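You operate a simulated robot arm through the tools that you are given. There is no shell and no other tool. Be economical: measure what you need, move in short steps, check, and stop when the job is done.

You run a simulated two-armed robot. Do the job below in one go: nothing can be reset, and whatever is moved stays where it is left.

## Task
Put the oily rag away, lid the stain, then dry the yellow-tipped board with the heater.
Fine: rag in the red can, its lid shut; board stays on the drying rack; leave the dial and the other boards; watch the gloss go and switch off.

Only the result counts: the job must be done as asked and must still hold three seconds after the hand-in. Knocking over, shifting, dropping, spilling or breaking anything else fails it. Lids that push on must go on centred and level and be pressed home; caps that screw on are set level and turned clockwise until they are tight.

## Robot
Two 7-joint arms with two-finger parallel grippers on one trunk, on a base that drives. Base frame: it is fixed to the floor where the robot stands at the start and does not move with it; the origin is under the middle of the robot, x ahead of it, y to its left, z up; the surface under the hand at the start is at about z = 0.86. Readings come in m, rad, newtons and seconds.
The left shoulder is at the start at [0.05, 0.165, 1.13], the right one opposite. With the tool pointing down near the work surface each hand reaches from about 0.24 to 0.7 m from the robot's upright axis, wherever it stands, measured 20 degrees to its own side. Places, roughly: bar heater [-1.2, 0.4, 0.3]; blue-tipped board [0.5, -1.75, 1]; heater dial [-1.1, 0.5, 0.6]; heater switch [-1.3, 0.5, 0.6]; red can [0.6, 0, 0.6]; red can lid [0.6, 0, 0.7]; red-tipped board [0.5, -1.25, 1]. Payload 3.91 kg a hand.
Tool frame (each hand has its own): the origin (TCP) lies between the finger pads and is the grasp point; the fingertips stand 0.03 m ahead of it; z points along the fingers, y is the line along which they close. Largest opening 0.11 m; finger width 0.02, thickness 0.01; the body of the gripper, 0.048 by 0.112 m, starts 0.055 m behind the TCP.
Orientation is that of the tool frame in the base frame, as a unit quaternion [x, y, z, w]. With the fingers straight down and closing along the base's y, the tool's x points along the base's -x, its y along +y and its z along -z.

## Interface
- The arms move only by the tool arm_command. It takes "left_increments", "right_increments" or both (then of equal length, played together; a hand with none holds still); each is a list of rows, each an object (a shift or turn left out is 0, a gripper value left out holds the last) with "delta_pos": the shift along the base's x, y, z in units of 300 mm (1.0 is 300 mm), a list of three; "angular": the turn, a rotation vector about the base's x, y, z in units of 60 degrees (1.0 is 60 degrees), a list of three. In form: [{"delta_pos": [x, y, z], "angular": [rx, ry, rz]}, ...]. A call has 1 to 20 rows; each row is the pose to reach, as a shift and turn from the pose commanded when the call began. "left_jaw" and "right_jaw" are, for a hand that has rows, the opening in per cent of the stroke, from 0 (shut) to 100 (fully open), set as the call begins (left out, the last holds). A call with a number of a shift or a turn outside -1 to 1 is refused whole. Each row takes 0.2 s and may step no farther than 0.05 m and 0.15 rad from the row before; otherwise, or with a gripper value out of range, the whole call is refused. A pose out of reach is approached as far as the arm can. The call stops where the force on the tool passes 90 N (or 10 N more than at its start, if that is more) or the arm is blocked; 0.2 s more then pass. Each finger travels about 0.045 m/s and halts on what it meets, pressing with about 44 N; the grip force reading is that of the motor and also rises with nothing between the fingers. The clock runs only during rows and for 0.2 s after the last one: add rows that repeat a pose to give the fingers time. It gives the time, the measured TCP pose, the force on the tool (base axes), the opening and the grip force at its end, in the units of the frame above (readings bear some noise), with the torque about the TCP (base axes, N m) and any sound that the robot's microphone picked up, and new pictures: "pictures" is both (left out), scene, wrist or none (wrist: the cameras of the hands that moved).
- Cameras (640 x 400 px; columns grow to the right, rows downward): "scene" is now at [0.0968, 0.0375, 1.278]; the picture's right is [0.47, -0.88, 0.00], its down [-0.67, -0.35, -0.66] and it looks along [0.58, 0.31, -0.75] (base axes); focal length 214 px, centre (320, 200). "left" rides on the left gripper at [0.072, -0.017, -0.103] in its tool frame; the picture's right is [0.23, 0.97, 0.00], its down [-0.76, 0.18, -0.62] and it looks along [-0.61, 0.14, 0.78] (tool axes); focal length 222 px, centre (320, 200). "right" rides on the right gripper at [0.072, 0.017, -0.103] in its tool frame; the picture's right is [-0.23, 0.97, 0.00], its down [-0.76, -0.18, -0.62] and it looks along [-0.61, -0.14, 0.78] (tool axes); focal length 222 px, centre (320, 200). There is no depth. A picture from a camera that has moved, and an enlarged one, comes with that camera's place and axes in the base frame and with its lens.
- lift_body(by): slides the trunk up (or, below 0, down) by that many m; the arms and the scene camera ride with it, the base frame stays. It gives what a move gives, with no picture.
- roll_base(legs): drives the robot by 1 to 6 legs, each [ahead, left, turn to the left] in m, m and rad, along the robot's own axes; the way and the turn of a leg run together, so that a leg with both is an arc; at most 1.5 m and 3.142 rad a leg. The arms and the cameras ride along, it lands a little off, and it stops where it bumps. It gives what a move gives, and a new picture of the scene camera.
- aim_head(pan, tilt): turns the head with the scene camera to pan (to the left, within 1.396 rad either way) and tilt (down, from -0.506 to 1.204), counted from straight ahead of the robot. It gives what a move gives, and a new picture of the scene camera.
- enlarge(camera, box): a new picture of the part [left, top, right, bottom] of that camera's present view, enlarged. No time passes.
- sign_off(): hands the job in; it is judged then, once.

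Go step by step. Nothing tells you exact positions but the pictures and the camera data: compare them with the known pose of the tool, close in by small moves and look again before you grip or let go. The budget is 120 turns and 260 pictures, counting those below and the enlarged ones. Unless the task says otherwise, let go and move clear before handing in, and close with one line.

The tools are called after "Call:" by a JSON object that holds its "op" and its "data". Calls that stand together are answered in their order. arm_command: Moves the arms, as the interface text tells. Its arguments: {"type":"object","properties":{"left_increments":{"type":"array"},"left_jaw":{"type":"number"},"right_increments":{"type":"array"},"right_jaw":{"type":"number"},"pictures":{"type":"string","enum":["both","scene","wrist","none"]}},"required":[]} The other tools are called the same way: lift_body (by) slides the trunk up or down; roll_base (legs) drives the base; aim_head (pan, tilt) turns the head that bears the scene camera; enlarge (camera, box) takes an enlarged picture of a part of a camera's view; sign_off () hands the job in.

At the start:

```text
time: 0.0
left_ee_pos: [0.417, 0.0143, 1.2118]
left_ee_rot: [-0.002, 1.0, 0.0, 0.001]
left_force: [-0.1, 0.4, 0.8]
left_moment: [0.01, 0.01, 0.01]
left_grip_width: 0.1101
left_grasp_force: 0.0
right_ee_pos: [0.3344, -0.3454, 1.2781]
right_ee_rot: [0.0, 1.0, 0.0, 0.0]
right_force: [0.7, 0.0, 0.8]
right_moment: [-0.01, 0.0, -0.01]
right_grip_width: 0.1099
right_grasp_force: 0.2
trunk travel left (down, up): [-0.35, 0.153]
robot x, y, heading: [0.0011, 0.0024, -0.002]
head pan, tilt: [0.489, 0.853]
```

scene: 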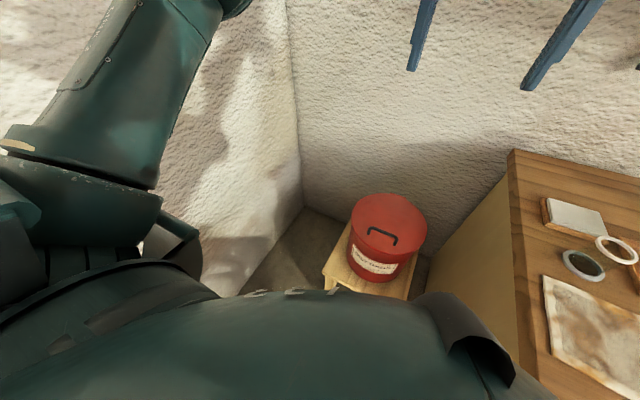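
right: 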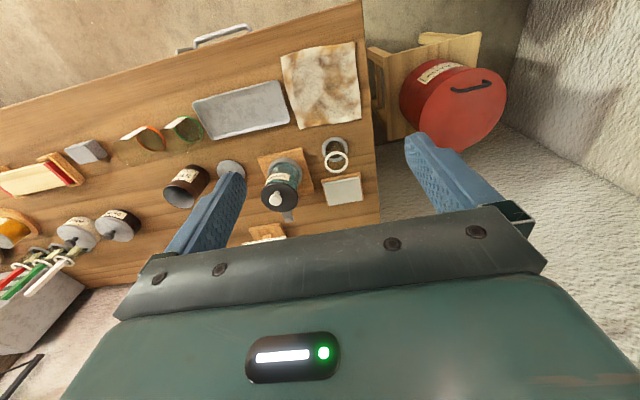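
left: 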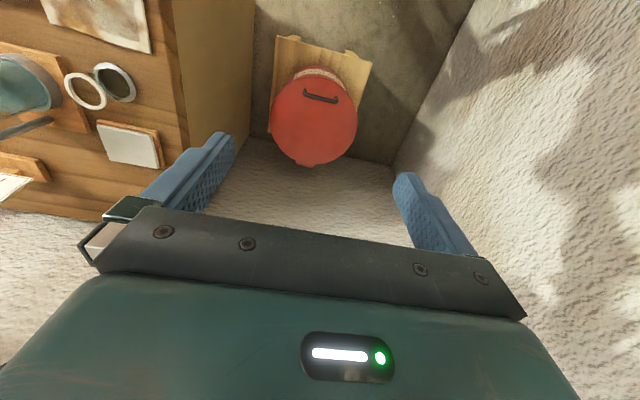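

I see the red can on a stool ahead-left and a workbench to the right with rag, tins and boards. I look around with the head first.

Call:
{"op": "aim_head", "data": {"pan": -0.5, "tilt": 0.75}}

Call:
{"op": "aim_head", "data": {"pan": -1.2, "tilt": 0.5}}

Call:
{"op": "aim_head", "data": {"pan": 1.39, "tilt": 0.5}}

```text
time: 1.3
left_ee_pos: [0.4156, 0.0144, 1.2123]
left_ee_rot: [0.0, 1.0, 0.001, 0.001]
left_force: [-0.3, 0.1, -0.5]
left_moment: [0.04, 0.01, -0.01]
left_grip_width: 0.1098
left_grasp_force: 0.1
right_ee_pos: [0.3332, -0.3448, 1.2803]
right_ee_rot: [0.0, 1.0, 0.0, -0.001]
right_force: [-0.7, -0.6, -0.2]
right_moment: [0.01, -0.01, 0.04]
right_grip_width: 0.11
right_grasp_force: 0.1
trunk travel left (down, up): [-0.35, 0.153]
robot x, y, heading: [-0.0021, 0.0005, 0.0]
head pan, tilt: [-0.499, 0.75]
camera scene: at [0.1007, -0.0387, 1.2863], right [-0.48, -0.88, 0.0], down [-0.6, 0.33, -0.73], along [0.64, -0.35, -0.68], focal length 214 px, centre (320, 200)
```

scene: 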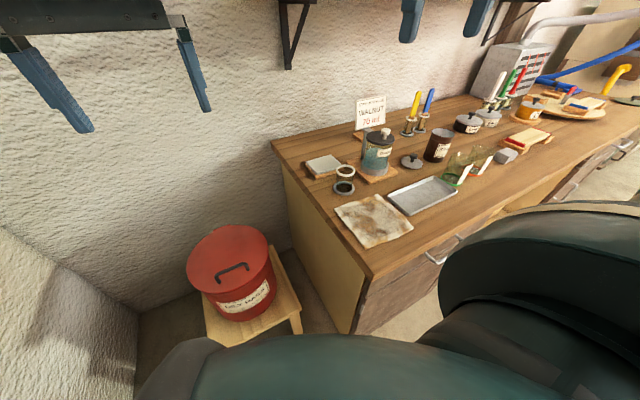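

```text
time: 2.3
left_ee_pos: [0.4171, 0.0151, 1.2132]
left_ee_rot: [-0.001, 1.0, 0.0, 0.0]
left_force: [0.5, -0.5, 0.3]
left_moment: [-0.03, 0.02, -0.02]
left_grip_width: 0.1102
left_grasp_force: 0.1
right_ee_pos: [0.3344, -0.3456, 1.2796]
right_ee_rot: [0.0, 1.0, 0.0, 0.0]
right_force: [0.4, 0.8, -0.6]
right_moment: [-0.02, 0.02, -0.01]
right_grip_width: 0.1102
right_grasp_force: 0.0
trunk travel left (down, up): [-0.35, 0.153]
robot x, y, heading: [-0.0008, -0.0054, -0.001]
head pan, tilt: [-1.201, 0.499]
camera scene: at [0.0609, -0.0839, 1.3082], right [-0.93, -0.36, 0.0], down [-0.17, 0.45, -0.88], along [0.32, -0.82, -0.48], focal length 214 px, centre (320, 200)
```

scene: 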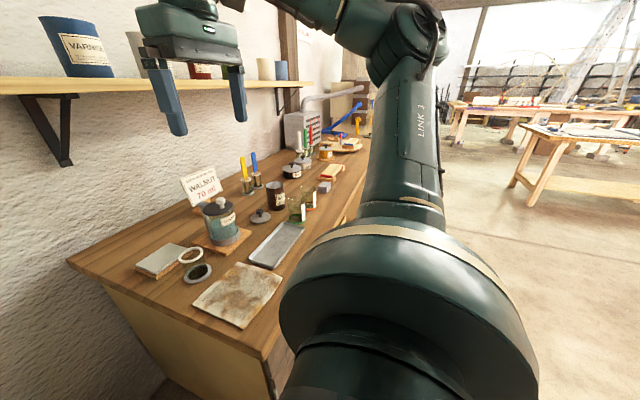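

```text
time: 4.7
left_ee_pos: [0.4171, 0.0157, 1.2143]
left_ee_rot: [-0.001, 1.0, 0.0, -0.001]
left_force: [0.1, 0.8, 0.7]
left_moment: [0.0, 0.03, 0.0]
left_grip_width: 0.1101
left_grasp_force: 0.0
right_ee_pos: [0.335, -0.3462, 1.2798]
right_ee_rot: [0.0, 1.0, 0.0, -0.001]
right_force: [0.3, -0.2, 0.2]
right_moment: [0.02, -0.01, -0.02]
right_grip_width: 0.1101
right_grasp_force: 0.1
trunk travel left (down, up): [-0.35, 0.153]
robot x, y, heading: [-0.0002, 0.0005, -0.003]
head pan, tilt: [1.389, 0.499]
camera scene: at [0.0444, 0.0904, 1.3083], right [0.98, -0.18, 0.0], down [-0.09, -0.47, -0.88], along [0.16, 0.86, -0.48], focal length 214 px, centre (320, 200)
```

scene: 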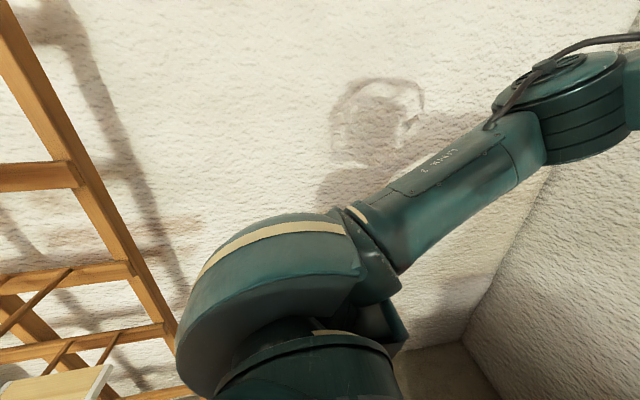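

The rag seems to be the brown-stained cloth on the near bench corner; the stain jar is the "WALNUT" thing. I zoom in on the bench to identify everything.

Call:
{"op": "aim_head", "data": {"pan": -0.8, "tilt": 0.6}}

Call:
{"op": "enlarge", "data": {"camera": "scene", "box": [120, 120, 360, 270]}}

Call:
{"op": "enlarge", "data": {"camera": "scene", "box": [300, 40, 500, 165]}}

```text
time: 6.7
left_ee_pos: [0.4161, 0.0156, 1.2129]
left_ee_rot: [-0.001, 1.0, 0.001, 0.0]
left_force: [-0.7, -0.5, -0.5]
left_moment: [-0.01, 0.0, 0.0]
left_grip_width: 0.1099
left_grasp_force: 0.1
right_ee_pos: [0.3349, -0.3447, 1.2798]
right_ee_rot: [-0.001, 1.0, 0.0, 0.001]
right_force: [0.4, 1.2, -0.1]
right_moment: [-0.02, 0.0, -0.01]
right_grip_width: 0.11
right_grasp_force: 0.0
trunk travel left (down, up): [-0.35, 0.153]
robot x, y, heading: [0.0005, 0.0012, -0.0]
head pan, tilt: [-0.799, 0.6]
camera scene: at [0.0896, -0.0624, 1.2992], right [-0.72, -0.7, 0.0], down [-0.39, 0.4, -0.83], along [0.58, -0.59, -0.56], focal length 214 px, centre (320, 200)
```

scene: 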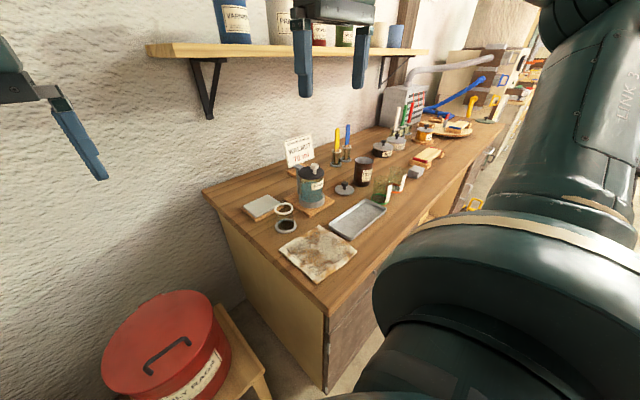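

```text
2.67 times, centred on (240, 195) of scene
camera zoom: at [0.0896, -0.0624, 1.2992], right [-0.72, -0.7, 0.0], down [-0.39, 0.4, -0.83], along [0.58, -0.59, -0.56], focal length 572 px, centre (533, 213)
```

zoom: 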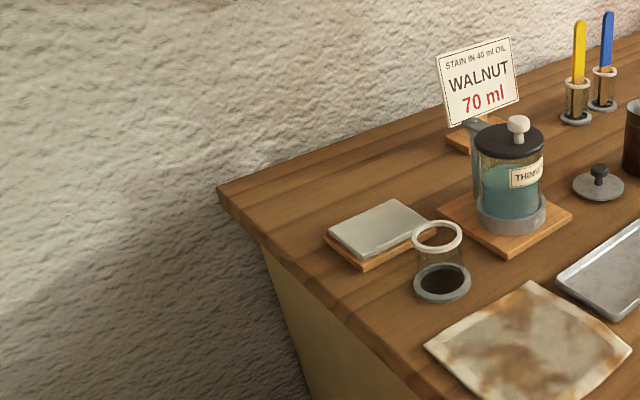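

```text
3.20 times, centred on (400, 102) of scene
camera zoom: at [0.0896, -0.0624, 1.2992], right [-0.72, -0.7, 0.0], down [-0.39, 0.4, -0.83], along [0.58, -0.59, -0.56], focal length 686 px, centre (64, 512)
```

zoom: 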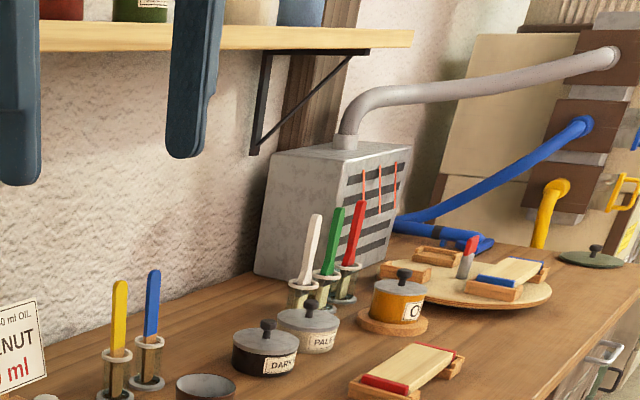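

The stain is likely the open brown can with the grey knobbed lid beside it. I zoom in on the red can to see how its lid is attached, and on the bench from the wrist.

Call:
{"op": "enlarge", "data": {"camera": "left", "box": [240, 20, 400, 180]}}

Call:
{"op": "enlarge", "data": {"camera": "right", "box": [0, 30, 380, 300]}}

Call:
{"op": "aim_head", "data": {"pan": 0.0, "tilt": 0.95}}

```text
2.50 times, centred on (320, 100) of left
camera zoom: at [0.3436, -0.0012, 1.3164], right [-0.23, 0.97, 0.0], down [0.76, 0.18, 0.62], along [0.61, 0.14, -0.78], focal length 555 px, centre (320, 450)
```

zoom: 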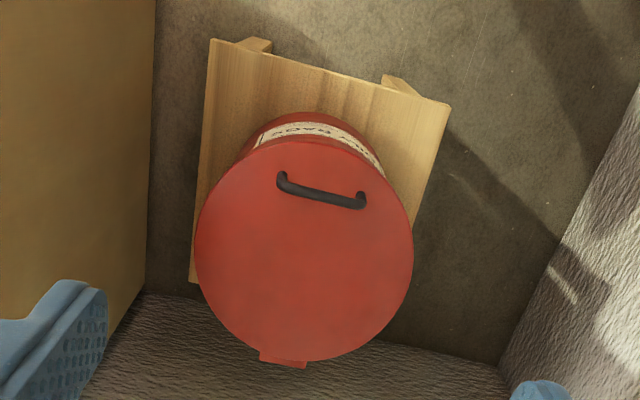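

```text
1.48 times, centred on (190, 165) of right
camera zoom: at [0.2614, -0.3287, 1.3831], right [0.23, 0.97, 0.0], down [0.76, -0.18, 0.62], along [0.61, -0.14, -0.78], focal length 329 px, centre (513, 252)
```

zoom: 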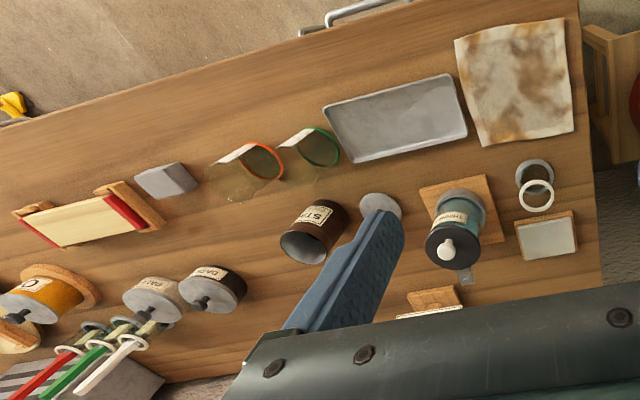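

```text
time: 7.8
left_ee_pos: [0.4162, 0.0153, 1.2121]
left_ee_rot: [-0.001, 1.0, 0.0, 0.0]
left_force: [0.7, 0.2, -0.1]
left_moment: [0.0, 0.05, -0.02]
left_grip_width: 0.1102
left_grasp_force: 0.0
right_ee_pos: [0.3339, -0.3463, 1.2791]
right_ee_rot: [0.0, 1.0, 0.0, 0.0]
right_force: [0.1, 0.4, 0.2]
right_moment: [-0.02, 0.03, 0.02]
right_grip_width: 0.1099
right_grasp_force: 0.1
trunk travel left (down, up): [-0.35, 0.153]
robot x, y, heading: [-0.0018, 0.0002, 0.001]
head pan, tilt: [0.0, 0.949]
camera scene: at [0.1006, 0.0008, 1.2708], right [0.0, -1.0, 0.0], down [-0.81, 0.0, -0.58], along [0.58, 0.0, -0.81], focal length 214 px, centre (320, 200)
```

scene: 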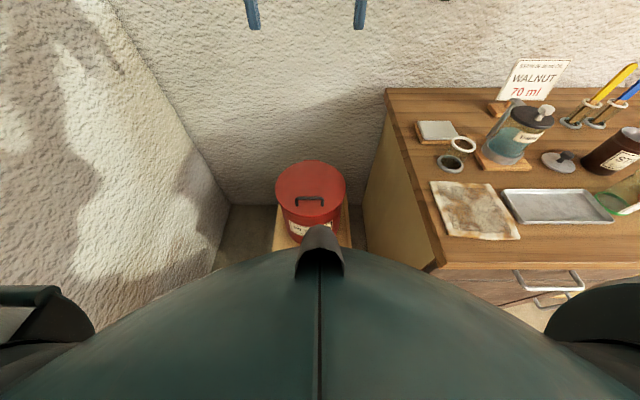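

The stain can is labelled "ST…" with its lid beside it at about (0.53,-0.66); the red can's lid is hinged at the back with a handle at about (0.483, 0.03, 0.737). I take a closer look at the rag and handle.

Call:
{"op": "enlarge", "data": {"camera": "right", "box": [260, 30, 400, 140]}}

Call:
{"op": "enlarge", "data": {"camera": "scene", "box": [400, 80, 640, 250]}}

Call:
{"op": "enlarge", "data": {"camera": "scene", "box": [250, 150, 370, 250]}}

```text
3.64 times, centred on (330, 85) of right
camera zoom: at [0.2614, -0.3287, 1.3831], right [0.23, 0.97, 0.0], down [0.76, -0.18, 0.62], along [0.61, -0.14, -0.78], focal length 808 px, centre (284, 618)
```

zoom: 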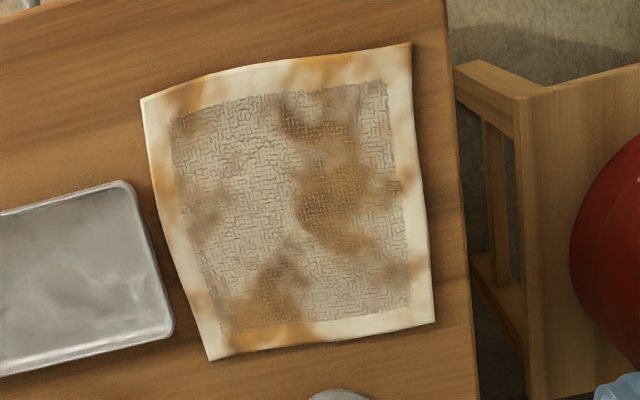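

```text
2.35 times, centred on (520, 165) of scene
camera zoom: at [0.1006, 0.0008, 1.2708], right [0.0, -1.0, 0.0], down [-0.81, 0.0, -0.58], along [0.58, 0.0, -0.81], focal length 505 px, centre (-151, 282)
```

zoom: 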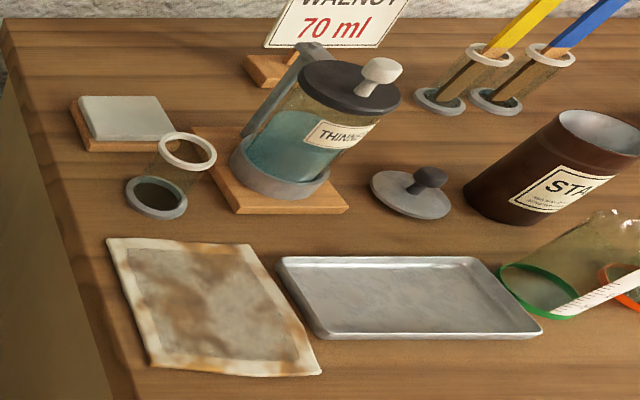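

```text
4.00 times, centred on (310, 200) of scene
camera zoom: at [0.1006, 0.0008, 1.2708], right [0.0, -1.0, 0.0], down [-0.81, 0.0, -0.58], along [0.58, 0.0, -0.81], focal length 858 px, centre (360, 200)
```

zoom: 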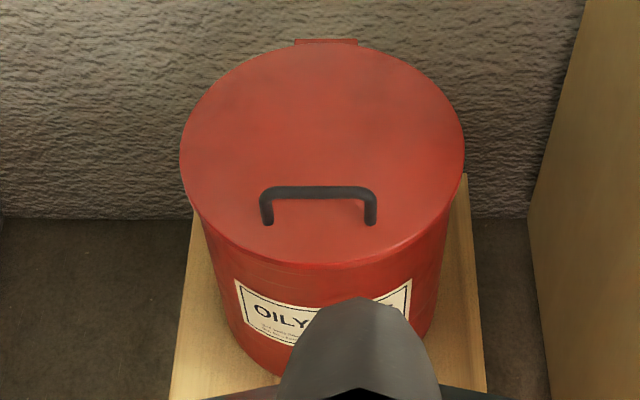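

The rag is a soft ~15 cm cloth centred near (0.366,-0.345), almost under the right hand. I lower the right hand above it.

Call:
{"op": "arm_command", "data": {"right_increments": [{"delta_pos": [0.05, 0, -0.15]}, {"delta_pos": [0.107, 0, -0.3]}, {"delta_pos": [0.107, 0, -0.45]}, {"delta_pos": [0.107, 0, -0.6]}, {"delta_pos": [0.107, 0, -0.75]}, {"delta_pos": [0.107, 0, -0.9]}, {"delta_pos": [0.107, 0, -1.0]}, {"delta_pos": [0.107, 0, -1.0]}], "right_jaw": 100, "pictures": "both"}}

```text
time: 9.7
left_ee_pos: [0.4156, 0.0153, 1.2133]
left_ee_rot: [0.0, 1.0, 0.0, -0.001]
left_force: [0.0, -0.2, -0.2]
left_moment: [-0.03, 0.01, 0.0]
left_grip_width: 0.1099
left_grasp_force: 0.1
right_ee_pos: [0.3668, -0.3456, 0.9784]
right_ee_rot: [0.001, 1.0, -0.001, 0.0]
right_force: [0.9, 0.2, 0.0]
right_moment: [0.01, 0.0, -0.01]
right_grip_width: 0.1101
right_grasp_force: 0.1
trunk travel left (down, up): [-0.35, 0.153]
robot x, y, heading: [-0.0013, 0.0001, -0.003]
head pan, tilt: [0.0, 0.949]
camera scene: at [0.1006, 0.001, 1.2708], right [0.0, -1.0, 0.0], down [-0.81, 0.0, -0.58], along [0.58, 0.0, -0.81], focal length 214 px, centre (320, 200)
camera right: at [0.2957, -0.3289, 1.0818], right [0.23, 0.97, 0.0], down [0.76, -0.18, 0.62], along [0.61, -0.14, -0.78], focal length 222 px, centre (320, 200)
```

scene: 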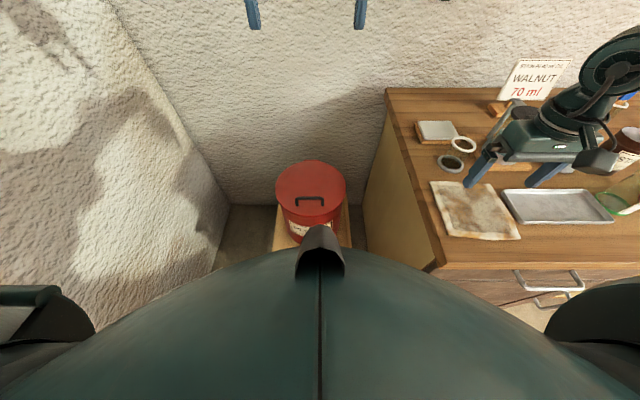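
right: 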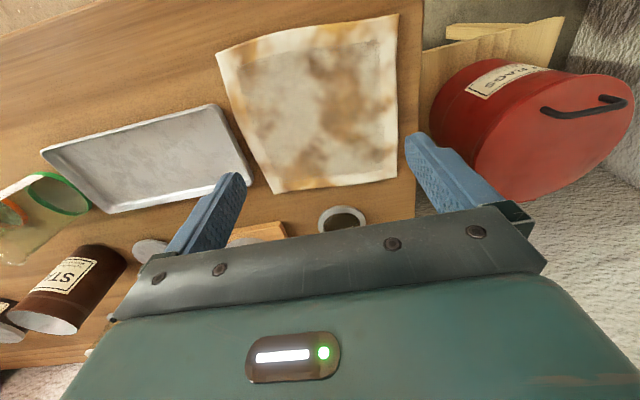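

The hand is over the rag centre. I narrow the jaws to about 8 cm and go down until the tips touch the cloth.

Call:
{"op": "arm_command", "data": {"right_increments": [{"delta_pos": [0.02, 0, -0.12]}, {"delta_pos": [0.02, 0, -0.24]}, {"delta_pos": [0.02, 0, -0.26]}, {"delta_pos": [0.02, 0, -0.275]}, {"delta_pos": [0.02, 0, -0.285]}, {"delta_pos": [0.02, 0, -0.285]}], "right_jaw": 72, "pictures": "both"}}

```text
time: 11.1
left_ee_pos: [0.4174, 0.0157, 1.2128]
left_ee_rot: [-0.001, 1.0, -0.001, 0.001]
left_force: [0.7, -0.3, 1.1]
left_moment: [-0.02, -0.02, 0.04]
left_grip_width: 0.1097
left_grasp_force: 0.1
right_ee_pos: [0.3718, -0.3448, 0.8937]
right_ee_rot: [0.0, 1.0, 0.001, 0.002]
right_force: [0.0, 0.7, 3.5]
right_moment: [0.01, 0.0, -0.01]
right_grip_width: 0.0794
right_grasp_force: 0.0
trunk travel left (down, up): [-0.35, 0.153]
robot x, y, heading: [0.0017, -0.0001, 0.005]
head pan, tilt: [0.0, 0.949]
camera scene: at [0.1005, 0.0012, 1.2709], right [0.0, -1.0, 0.0], down [-0.81, 0.0, -0.58], along [0.58, 0.0, -0.81], focal length 214 px, centre (320, 200)
camera right: at [0.2997, -0.3284, 0.9975], right [0.23, 0.97, 0.0], down [0.76, -0.18, 0.62], along [0.61, -0.14, -0.78], focal length 222 px, centre (320, 200)
```

scene: 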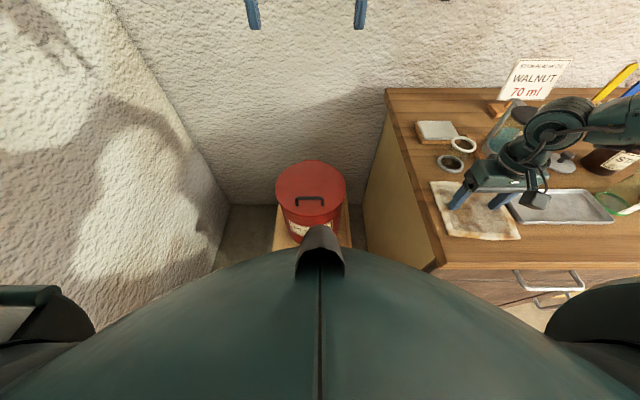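
right: 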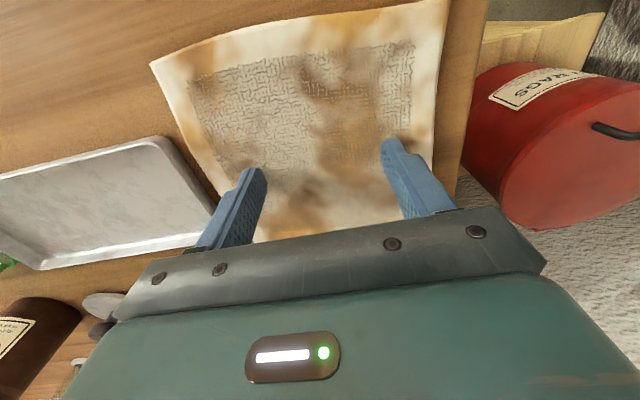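

Force 3.5 N: the tips just touch the cloth. I close with slight downward pressure.

Call:
{"op": "arm_command", "data": {"right_increments": [{"delta_pos": [0, 0, -0.012]}, {"delta_pos": [0, 0, -0.015]}, {"delta_pos": [0, 0, -0.015]}, {"delta_pos": [0, 0, -0.015]}, {"delta_pos": [0, 0, -0.015]}, {"delta_pos": [0, 0, -0.015]}, {"delta_pos": [0, 0, -0.015]}], "right_jaw": 0, "pictures": "wrist"}}

```text
time: 12.7
left_ee_pos: [0.4145, 0.0176, 1.2147]
left_ee_rot: [-0.001, 1.0, -0.002, 0.002]
left_force: [0.6, 0.7, 1.1]
left_moment: [0.01, 0.0, 0.02]
left_grip_width: 0.11
left_grasp_force: 0.0
right_ee_pos: [0.372, -0.344, 0.8918]
right_ee_rot: [-0.001, 1.0, 0.0, 0.005]
right_force: [1.5, 0.6, 38.0]
right_moment: [0.05, 0.0, 0.05]
right_grip_width: 0.0079
right_grasp_force: 44.0
trunk travel left (down, up): [-0.35, 0.153]
robot x, y, heading: [-0.0027, 0.0017, -0.005]
head pan, tilt: [0.0, 0.949]
camera right: at [0.2992, -0.3267, 0.9956], right [0.23, 0.97, 0.0], down [0.76, -0.18, 0.63], along [0.61, -0.14, -0.78], focal length 222 px, centre (320, 200)
```

right: 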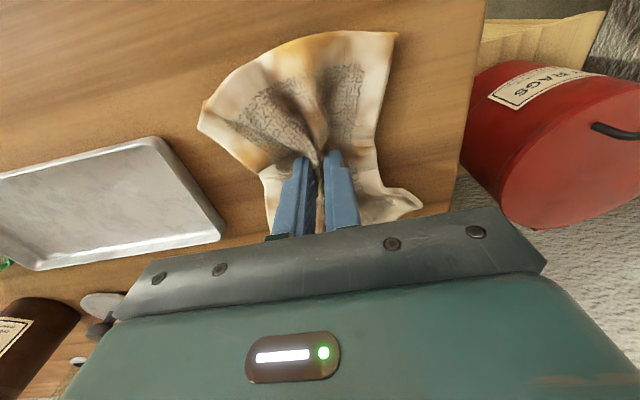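

The rag is bunched between the fingers. I lift it straight up while the left hand starts to yaw for the lid handle.

Call:
{"op": "arm_command", "data": {"right_increments": [{"delta_pos": [0, 0, 0.1]}, {"delta_pos": [0, 0, 0.22]}, {"delta_pos": [0, 0, 0.34]}, {"delta_pos": [0, 0, 0.46]}, {"delta_pos": [0, 0, 0.58]}, {"delta_pos": [0, 0, 0.7]}, {"delta_pos": [0, 0, 0.8]}, {"delta_pos": [0, 0, 0.8]}], "left_increments": [{"angular": [0, 0, -0.14]}, {"angular": [0, 0, -0.28]}, {"angular": [0, 0, -0.42]}, {"angular": [0, 0, -0.56]}, {"angular": [0, 0, -0.7]}, {"angular": [0, 0, -0.84]}, {"angular": [0, 0, -0.98]}, {"angular": [0, 0, -1.0]}], "pictures": "both"}}

```text
time: 14.4
left_ee_pos: [0.4181, 0.0149, 1.2127]
left_ee_rot: [0.5, 0.866, 0.001, 0.0]
left_force: [0.5, -0.3, 0.1]
left_moment: [-0.02, 0.01, 0.01]
left_grip_width: 0.1101
left_grasp_force: 0.1
right_ee_pos: [0.3715, -0.345, 1.1291]
right_ee_rot: [-0.001, 1.0, 0.0, 0.0]
right_force: [0.3, 0.4, 0.2]
right_moment: [0.02, 0.0, 0.05]
right_grip_width: 0.0072
right_grasp_force: 44.3
trunk travel left (down, up): [-0.35, 0.153]
robot x, y, heading: [0.0004, 0.0028, -0.005]
head pan, tilt: [0.0, 0.949]
camera scene: at [0.1007, 0.0008, 1.2708], right [0.0, -1.0, 0.0], down [-0.81, 0.0, -0.58], along [0.58, 0.0, -0.81], focal length 214 px, centre (320, 200)
camera right: at [0.2988, -0.3289, 1.2336], right [0.23, 0.97, 0.0], down [0.76, -0.18, 0.62], along [0.61, -0.14, -0.78], focal length 222 px, centre (320, 200)
camera left: at [0.3656, 0.0702, 1.3162], right [0.73, 0.68, 0.0], down [0.53, -0.57, 0.62], along [0.43, -0.46, -0.78], focal length 222 px, centre (320, 200)
```

scene: 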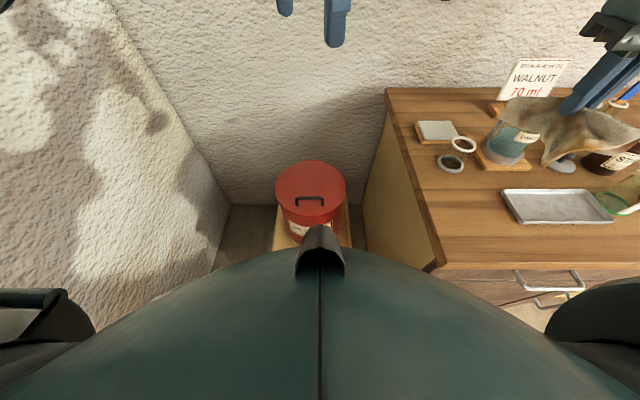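
right: 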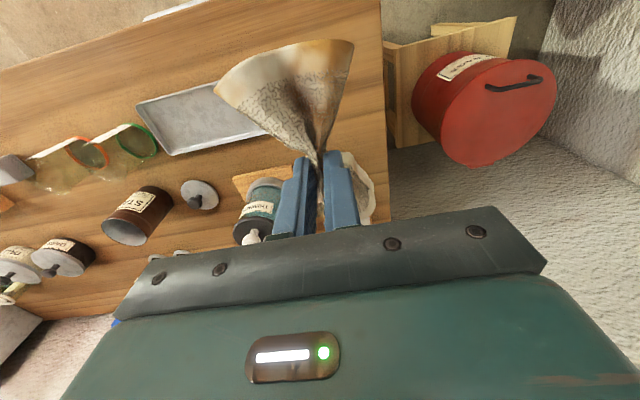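
left: 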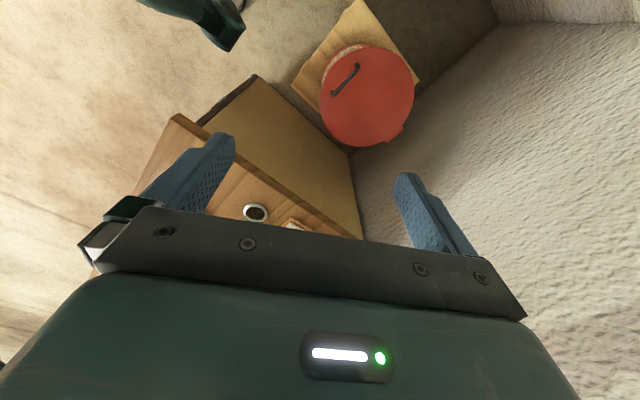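

Rag is firmly held. The left hand completes its yaw and descends in front of the can.

Call:
{"op": "arm_command", "data": {"left_increments": [{"delta_pos": [0, 0.02, -0.14], "angular": [0, 0, -0.14]}, {"delta_pos": [-0.02, 0.05, -0.28], "angular": [0, 0, -0.28]}, {"delta_pos": [-0.04, 0.05, -0.42], "angular": [0, 0, -0.42]}, {"delta_pos": [-0.06, 0.05, -0.56], "angular": [0, 0, -0.5]}, {"delta_pos": [-0.08, 0.05, -0.7], "angular": [0, 0, -0.5]}, {"delta_pos": [-0.1, 0.05, -0.84], "angular": [0, 0, -0.5]}, {"delta_pos": [-0.1, 0.05, -0.95], "angular": [0, 0, -0.5]}], "left_jaw": 100, "pictures": "none"}}

Call:
{"op": "arm_command", "data": {"left_increments": [{"angular": [0, -0.14, 0]}, {"angular": [0, -0.28, 0]}, {"angular": [0, -0.42, 0]}, {"angular": [0, -0.56, 0]}, {"angular": [0, -0.7, 0]}, {"angular": [0, -0.84, 0]}, {"angular": [0, -0.98, 0]}, {"angular": [0, -1.0, 0]}], "left_jaw": 60, "pictures": "both"}}

```text
time: 16.1
left_ee_pos: [0.3434, 0.0258, 0.993]
left_ee_rot: [0.703, 0.71, 0.039, 0.017]
left_force: [-0.1, -0.3, -0.4]
left_moment: [-0.01, 0.02, 0.0]
left_grip_width: 0.1099
left_grasp_force: 0.0
left hand out of reach, approached as far as the arm can: row 2, 3, 4, 5, 6, 7
right_ee_pos: [0.3716, -0.3438, 1.13]
right_ee_rot: [0.0, 1.0, 0.0, -0.001]
right_force: [1.0, 0.4, 0.3]
right_moment: [-0.03, -0.01, 0.03]
right_grip_width: 0.0073
right_grasp_force: 43.6
trunk travel left (down, up): [-0.35, 0.153]
robot x, y, heading: [-0.0006, 0.0029, 0.001]
head pan, tilt: [0.0, 0.949]
```

```text
time: 17.9
left_ee_pos: [0.3434, 0.0259, 0.9904]
left_ee_rot: [0.59, 0.605, 0.385, 0.371]
left_force: [-0.8, -0.7, 0.7]
left_moment: [0.01, 0.0, 0.02]
left_grip_width: 0.0661
left_grasp_force: 0.1
right_ee_pos: [0.3706, -0.3453, 1.13]
right_ee_rot: [0.0, 1.0, 0.0, 0.001]
right_force: [0.2, -0.3, 0.3]
right_moment: [-0.01, 0.04, 0.07]
right_grip_width: 0.0074
right_grasp_force: 44.0
trunk travel left (down, up): [-0.35, 0.153]
robot x, y, heading: [0.0027, 0.0039, -0.002]
head pan, tilt: [0.0, 0.949]
camera scene: at [0.1006, 0.001, 1.2708], right [0.0, -1.0, 0.0], down [-0.81, 0.0, -0.58], along [0.58, 0.0, -0.81], focal length 214 px, centre (320, 200)
camera left: at [0.2392, 0.0949, 1.0207], right [0.41, 0.23, 0.88], down [-0.46, -0.78, 0.42], along [0.79, -0.58, -0.21], focal length 222 px, centre (320, 200)
```

scene: 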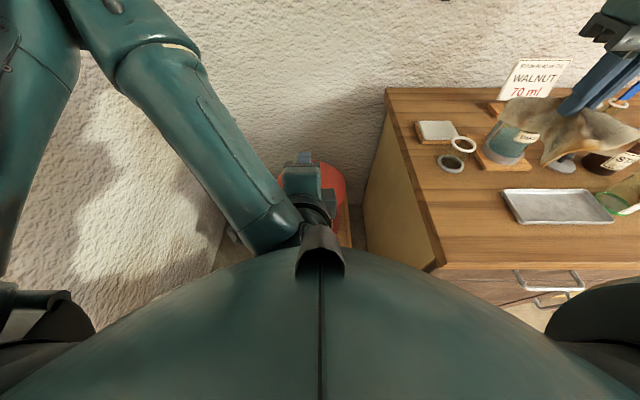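
left: 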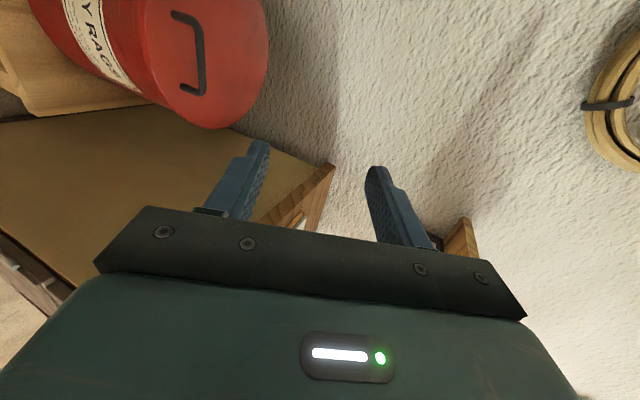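

The left arm is cramped this close. I back the base up 0.1 m, raise the right hand and lower the trunk.

Call:
{"op": "arm_command", "data": {"right_increments": [{"delta_pos": [0, 0, 0.15]}, {"delta_pos": [0, 0, 0.3]}, {"delta_pos": [0, 0, 0.45]}, {"delta_pos": [0, 0, 0.5]}], "pictures": "none"}}

Call:
{"op": "roll_base", "data": {"legs": [[-0.1, 0, 0]]}}

Call:
{"op": "lift_body", "data": {"by": -0.15}}

```text
time: 18.9
left_ee_pos: [0.3421, 0.0254, 0.9901]
left_ee_rot: [0.59, 0.605, 0.386, 0.37]
left_force: [-0.5, -0.1, -0.5]
left_moment: [0.03, -0.01, 0.03]
left_grip_width: 0.0658
left_grasp_force: 0.0
right_ee_pos: [0.3725, -0.3459, 1.2784]
right_ee_rot: [-0.001, 1.0, 0.001, 0.0]
right_force: [-0.3, -0.6, 0.1]
right_moment: [-0.03, 0.0, 0.05]
right_grip_width: 0.0073
right_grasp_force: 44.1
trunk travel left (down, up): [-0.35, 0.153]
robot x, y, heading: [-0.0019, -0.0008, 0.001]
head pan, tilt: [0.0, 0.949]
```

```text
time: 20.0
left_ee_pos: [0.244, 0.0255, 0.9912]
left_ee_rot: [0.59, 0.606, 0.385, 0.369]
left_force: [0.1, 0.5, 0.2]
left_moment: [0.03, -0.01, -0.01]
left_grip_width: 0.0658
left_grasp_force: 0.1
right_ee_pos: [0.2736, -0.3457, 1.2798]
right_ee_rot: [-0.001, 1.0, 0.0, 0.001]
right_force: [-0.3, -0.5, 0.5]
right_moment: [0.0, -0.01, 0.03]
right_grip_width: 0.0075
right_grasp_force: 43.9
trunk travel left (down, up): [-0.35, 0.153]
robot x, y, heading: [-0.1016, 0.001, -0.004]
head pan, tilt: [0.0, 0.949]
camera scene: at [0.0008, 0.0009, 1.2709], right [0.0, -1.0, 0.0], down [-0.81, 0.0, -0.58], along [0.58, 0.0, -0.81], focal length 214 px, centre (320, 200)
```

scene: 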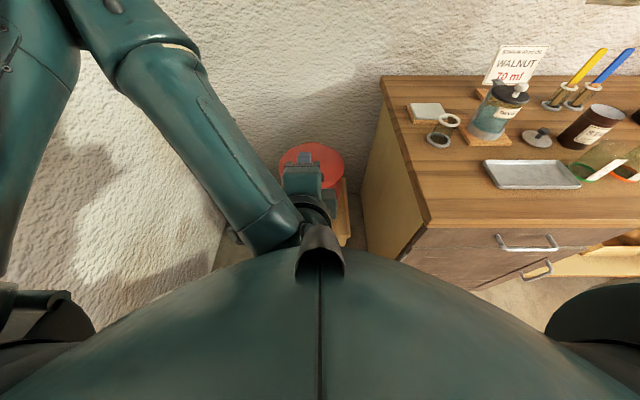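

```text
time: 21.8
left_ee_pos: [0.2442, 0.0243, 0.8409]
left_ee_rot: [0.589, 0.606, 0.386, 0.37]
left_force: [0.2, -0.8, 0.9]
left_moment: [-0.01, 0.03, 0.02]
left_grip_width: 0.066
left_grasp_force: 0.1
right_ee_pos: [0.2729, -0.3471, 1.1302]
right_ee_rot: [0.0, 1.0, 0.0, 0.001]
right_force: [0.1, -0.1, 0.2]
right_moment: [0.01, 0.01, 0.06]
right_grip_width: 0.0072
right_grasp_force: 43.3
trunk travel left (down, up): [-0.2, 0.303]
robot x, y, heading: [-0.1035, 0.0002, -0.003]
head pan, tilt: [0.0, 0.949]
```

The trunk is lower; I bring the left hand forward to just in front of and above the handle.

Call:
{"op": "arm_command", "data": {"left_increments": [{"delta_pos": [0.14, 0, 0]}, {"delta_pos": [0.28, 0, 0]}, {"delta_pos": [0.42, 0.01, 0]}, {"delta_pos": [0.5, 0.018, -0.03]}, {"delta_pos": [0.5, 0.018, -0.03]}], "left_jaw": 50, "pictures": "both"}}

```text
time: 22.9
left_ee_pos: [0.3936, 0.0314, 0.8325]
left_ee_rot: [0.59, 0.606, 0.385, 0.37]
left_force: [-0.9, 0.1, 0.6]
left_moment: [0.02, 0.03, 0.02]
left_grip_width: 0.0547
left_grasp_force: 0.2
right_ee_pos: [0.2743, -0.3464, 1.1291]
right_ee_rot: [-0.001, 1.0, 0.0, 0.0]
right_force: [-0.3, 0.4, 0.1]
right_moment: [0.04, 0.0, 0.06]
right_grip_width: 0.0072
right_grasp_force: 44.3
trunk travel left (down, up): [-0.2, 0.303]
robot x, y, heading: [-0.1, -0.0007, 0.002]
head pan, tilt: [0.0, 0.949]
camera scene: at [0.0017, 0.0009, 1.1208], right [0.0, -1.0, 0.0], down [-0.81, 0.0, -0.58], along [0.58, 0.0, -0.81], focal length 214 px, centre (320, 200)
camera left: at [0.2902, 0.1012, 0.8626], right [0.41, 0.23, 0.88], down [-0.46, -0.78, 0.42], along [0.79, -0.58, -0.21], focal length 222 px, centre (320, 200)
```

scene: 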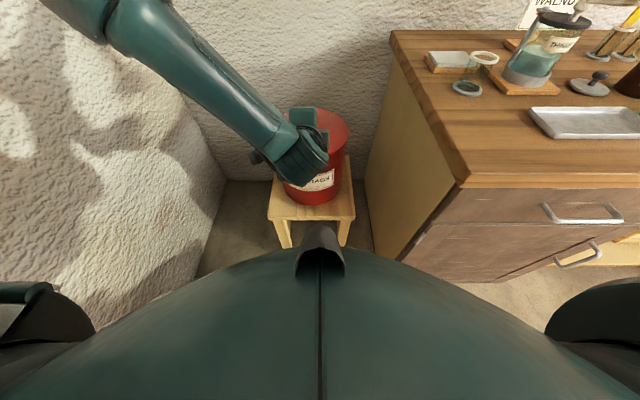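
left: 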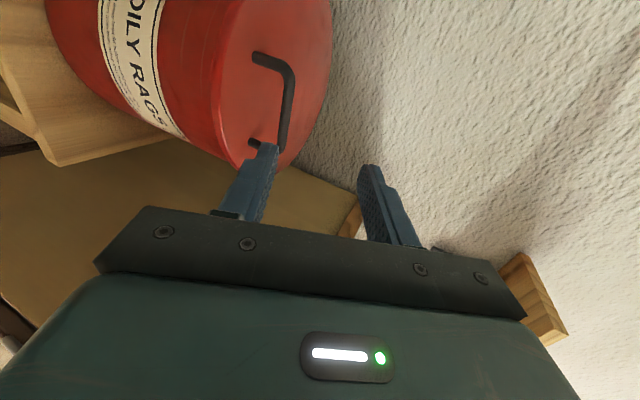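

The handle bar triangulates to about (0.478, 0.034, 0.755). I align with it, 6 cm short along the approach line, jaws at 4 cm.

Call:
{"op": "arm_command", "data": {"left_increments": [{"delta_pos": [0.05, 0.005, -0.09]}, {"delta_pos": [0.1, 0.007, -0.172]}, {"delta_pos": [0.1, 0.007, -0.172]}], "left_jaw": 36, "pictures": "wrist"}}

Call:
{"op": "enlarge", "data": {"camera": "left", "box": [200, 60, 440, 230]}}

Call:
{"op": "enlarge", "data": {"camera": "scene", "box": [250, 90, 370, 210]}}

```text
time: 23.8
left_ee_pos: [0.4232, 0.0336, 0.7793]
left_ee_rot: [0.589, 0.606, 0.386, 0.369]
left_force: [0.4, -0.1, 0.1]
left_moment: [-0.02, 0.01, -0.01]
left_grip_width: 0.0395
left_grasp_force: 0.1
right_ee_pos: [0.2744, -0.3462, 1.1297]
right_ee_rot: [0.0, 1.0, 0.0, 0.0]
right_force: [-0.6, -0.8, -0.1]
right_moment: [0.01, -0.02, 0.01]
right_grip_width: 0.0076
right_grasp_force: 43.8
trunk travel left (down, up): [-0.2, 0.303]
robot x, y, heading: [-0.0982, 0.0015, 0.001]
head pan, tilt: [0.0, 0.949]
camera left: at [0.3209, 0.1028, 0.8094], right [0.41, 0.23, 0.88], down [-0.46, -0.78, 0.42], along [0.79, -0.58, -0.21], focal length 222 px, centre (320, 200)
```

left: 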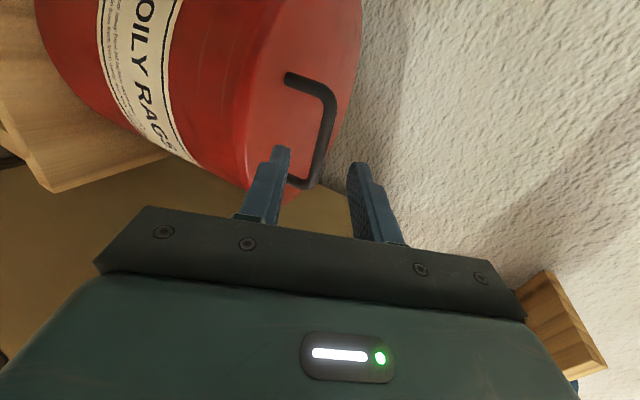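

```text
2.35 times, centred on (320, 145) of left
camera zoom: at [0.3209, 0.1028, 0.8094], right [0.41, 0.23, 0.88], down [-0.46, -0.78, 0.42], along [0.79, -0.58, -0.21], focal length 523 px, centre (320, 329)
```

zoom: 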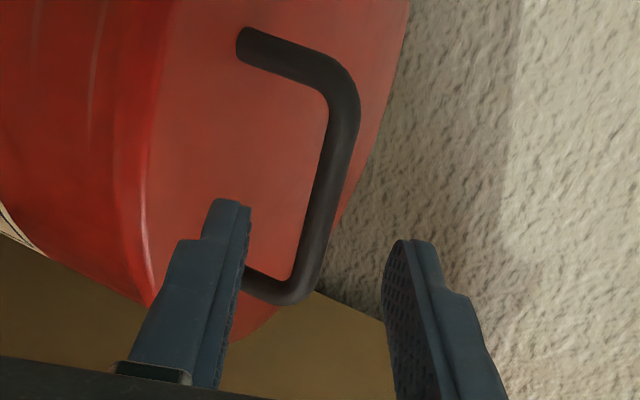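

```text
3.33 times, centred on (310, 150) of scene
camera zoom: at [0.0017, 0.0009, 1.1208], right [0.0, -1.0, 0.0], down [-0.81, 0.0, -0.58], along [0.58, 0.0, -0.81], focal length 715 px, centre (353, 367)
```

zoom: 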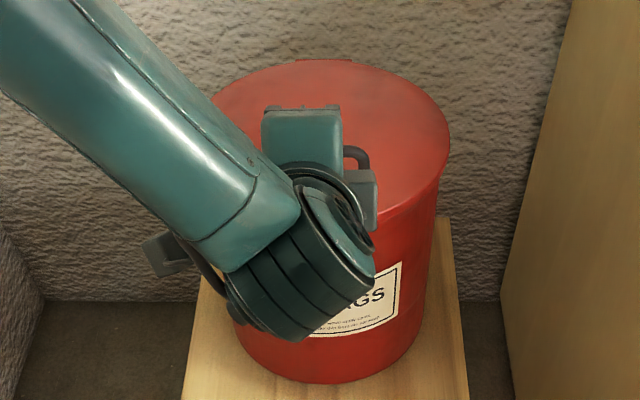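

The bar is centred between the fingers. I advance 39 mm along the approach with the jaws at 28 mm.

Call:
{"op": "arm_command", "data": {"left_increments": [{"delta_pos": [0, 0, 0]}, {"delta_pos": [0.04, 0.002, -0.019]}, {"delta_pos": [0.08, 0.004, -0.038]}, {"delta_pos": [0.117, 0.005, -0.056]}, {"delta_pos": [0.117, 0.005, -0.056]}], "left_jaw": 25, "pictures": "none"}}

Call:
{"op": "enlarge", "data": {"camera": "left", "box": [200, 60, 440, 230]}}

```text
time: 24.9
left_ee_pos: [0.4594, 0.0353, 0.7623]
left_ee_rot: [0.59, 0.606, 0.385, 0.369]
left_force: [0.4, 0.9, 0.5]
left_moment: [-0.01, -0.03, -0.01]
left_grip_width: 0.0275
left_grasp_force: 0.1
right_ee_pos: [0.274, -0.3454, 1.1291]
right_ee_rot: [-0.001, 1.0, 0.0, 0.0]
right_force: [-0.4, -0.5, 0.2]
right_moment: [0.0, 0.01, 0.04]
right_grip_width: 0.0074
right_grasp_force: 43.9
trunk travel left (down, up): [-0.2, 0.303]
robot x, y, heading: [-0.1005, 0.0035, -0.001]
head pan, tilt: [0.0, 0.949]
```

```text
2.35 times, centred on (320, 145) of left
camera zoom: at [0.3561, 0.1044, 0.7925], right [0.41, 0.23, 0.88], down [-0.46, -0.78, 0.42], along [0.79, -0.58, -0.21], focal length 523 px, centre (320, 329)
```

zoom: 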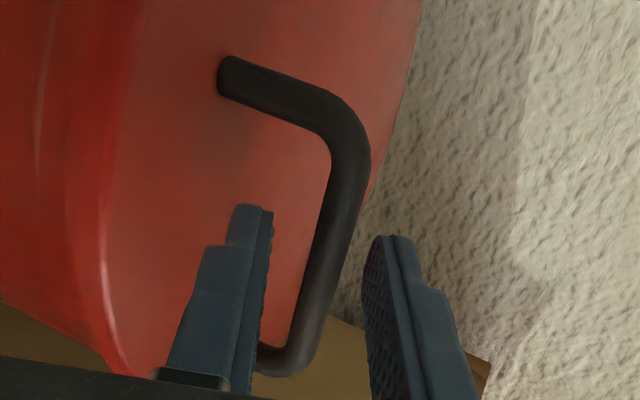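

The fingers straddle the bar. I close the left jaw on it.

Call:
{"op": "arm_command", "data": {"left_increments": [{}, {}, {}, {}], "left_jaw": 0, "pictures": "none"}}

Call:
{"op": "enlarge", "data": {"camera": "left", "box": [200, 60, 440, 230]}}

```text
time: 25.9
left_ee_pos: [0.4599, 0.0343, 0.7638]
left_ee_rot: [0.59, 0.605, 0.387, 0.369]
left_force: [3.3, 0.1, 3.7]
left_moment: [0.81, -0.15, -0.44]
left_grip_width: 0.0096
left_grasp_force: 44.9
right_ee_pos: [0.2733, -0.3458, 1.1297]
right_ee_rot: [0.0, 1.0, 0.0, 0.0]
right_force: [0.5, -0.4, -0.1]
right_moment: [-0.01, 0.01, 0.02]
right_grip_width: 0.0071
right_grasp_force: 44.0
trunk travel left (down, up): [-0.2, 0.303]
robot x, y, heading: [-0.0973, -0.0019, -0.002]
head pan, tilt: [0.0, 0.949]
```

```text
2.35 times, centred on (320, 145) of left
camera zoom: at [0.3564, 0.1043, 0.7932], right [0.41, 0.23, 0.88], down [-0.46, -0.78, 0.42], along [0.79, -0.58, -0.21], focal length 523 px, centre (320, 329)
```

zoom: 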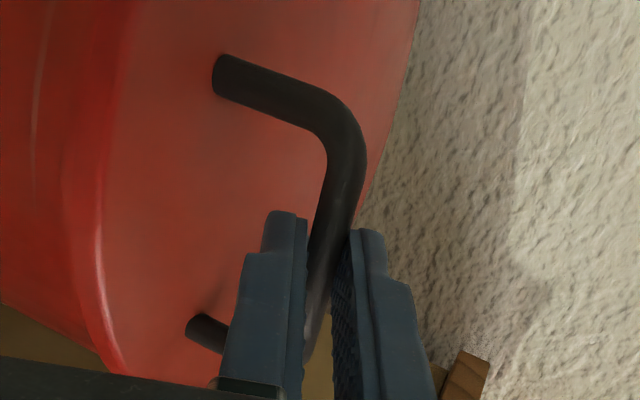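

Gripped (9.6 mm bar). I start lifting the lid on an arc about the rear hinge, 16° first.

Call:
{"op": "arm_command", "data": {"left_increments": [{"delta_pos": [0.014, 0, 0.052], "angular": [0, 0.067, 0]}, {"delta_pos": [0.032, 0, 0.103], "angular": [0, 0.133, 0]}, {"delta_pos": [0.054, 0, 0.152], "angular": [0, 0.2, 0]}, {"delta_pos": [0.079, 0, 0.2], "angular": [0, 0.267, 0]}, {"delta_pos": [0.079, 0, 0.2], "angular": [0, 0.267, 0]}], "pictures": "both"}}

```text
time: 27.1
left_ee_pos: [0.4832, 0.035, 0.8234]
left_ee_rot: [0.638, 0.651, 0.3, 0.281]
left_force: [5.5, -1.0, -3.6]
left_moment: [0.8, 0.03, -0.52]
left_grip_width: 0.0097
left_grasp_force: 45.1
right_ee_pos: [0.2744, -0.3465, 1.1289]
right_ee_rot: [0.0, 1.0, 0.0, 0.0]
right_force: [0.0, -0.7, -0.5]
right_moment: [0.02, 0.01, 0.03]
right_grip_width: 0.0075
right_grasp_force: 43.9
trunk travel left (down, up): [-0.2, 0.303]
robot x, y, heading: [-0.0977, -0.002, -0.001]
head pan, tilt: [0.0, 0.949]
camera scene: at [0.0025, 0.0008, 1.1207], right [0.0, -1.0, 0.0], down [-0.81, 0.0, -0.58], along [0.58, 0.0, -0.81], focal length 214 px, centre (320, 200)
camera left: at [0.3917, 0.1042, 0.8798], right [0.64, 0.23, 0.73], down [-0.33, -0.78, 0.53], along [0.7, -0.58, -0.42], focal length 222 px, centre (320, 200)
```

scene: 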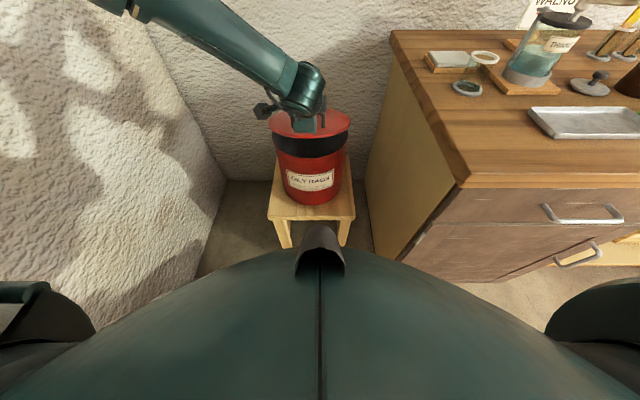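
left: 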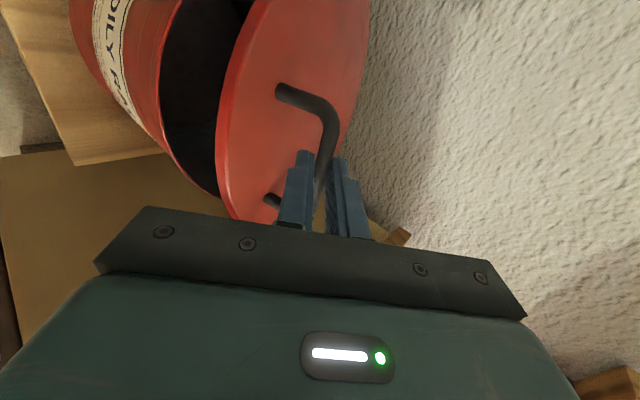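

The lid swings nicely with low force. I continue along the arc to about 56°.

Call:
{"op": "arm_command", "data": {"left_increments": [{"delta_pos": [0.059, 0, 0.09], "angular": [0, 0.133, 0]}, {"delta_pos": [0.13, 0, 0.17], "angular": [0, 0.267, 0]}, {"delta_pos": [0.212, 0, 0.241], "angular": [0, 0.4, 0]}, {"delta_pos": [0.303, 0, 0.298], "angular": [0, 0.533, 0]}, {"delta_pos": [0.401, 0, 0.343], "angular": [0, 0.667, 0]}, {"delta_pos": [0.401, 0, 0.343], "angular": [0, 0.667, 0]}], "pictures": "both"}}

```text
time: 28.6
left_ee_pos: [0.4682, 0.0257, 0.8558]
left_ee_rot: [0.614, 0.715, 0.236, 0.236]
left_force: [0.2, -0.9, -0.1]
left_moment: [-0.02, -0.01, -0.01]
left_grip_width: 0.0
left_grasp_force: 37.6
left hand out of reach, approached as far as the arm can: row 1, 2, 3, 4, 5, 6
right_ee_pos: [0.2744, -0.3451, 1.1288]
right_ee_rot: [-0.002, 1.0, 0.0, 0.0]
right_force: [-0.2, 0.4, -0.2]
right_moment: [0.04, 0.02, 0.07]
right_grip_width: 0.0074
right_grasp_force: 44.3
trunk travel left (down, up): [-0.2, 0.303]
robot x, y, heading: [-0.0992, -0.0028, -0.001]
head pan, tilt: [0.0, 0.949]
camera scene: at [0.0023, 0.001, 1.1207], right [0.0, -1.0, 0.0], down [-0.81, 0.0, -0.58], along [0.58, 0.0, -0.81], focal length 214 px, centre (320, 200)
camera left: at [0.3813, 0.0908, 0.9213], right [0.72, 0.36, 0.6], down [-0.15, -0.76, 0.63], along [0.68, -0.54, -0.49], focal length 222 px, centre (320, 200)
```

scene: 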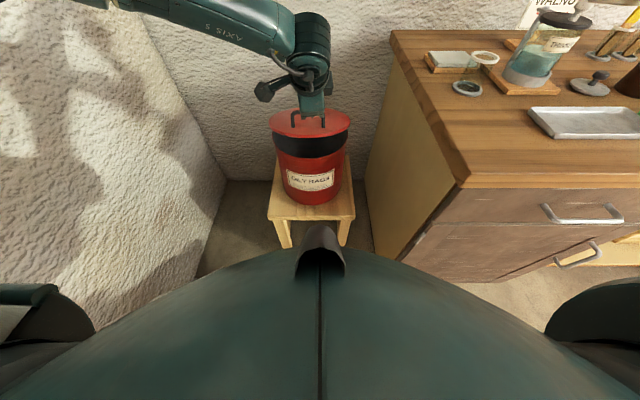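
left: 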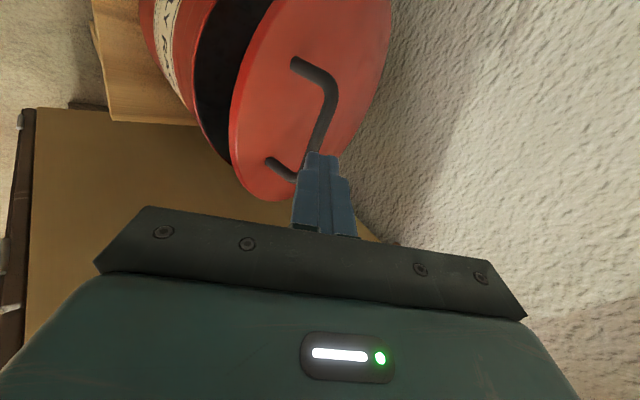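

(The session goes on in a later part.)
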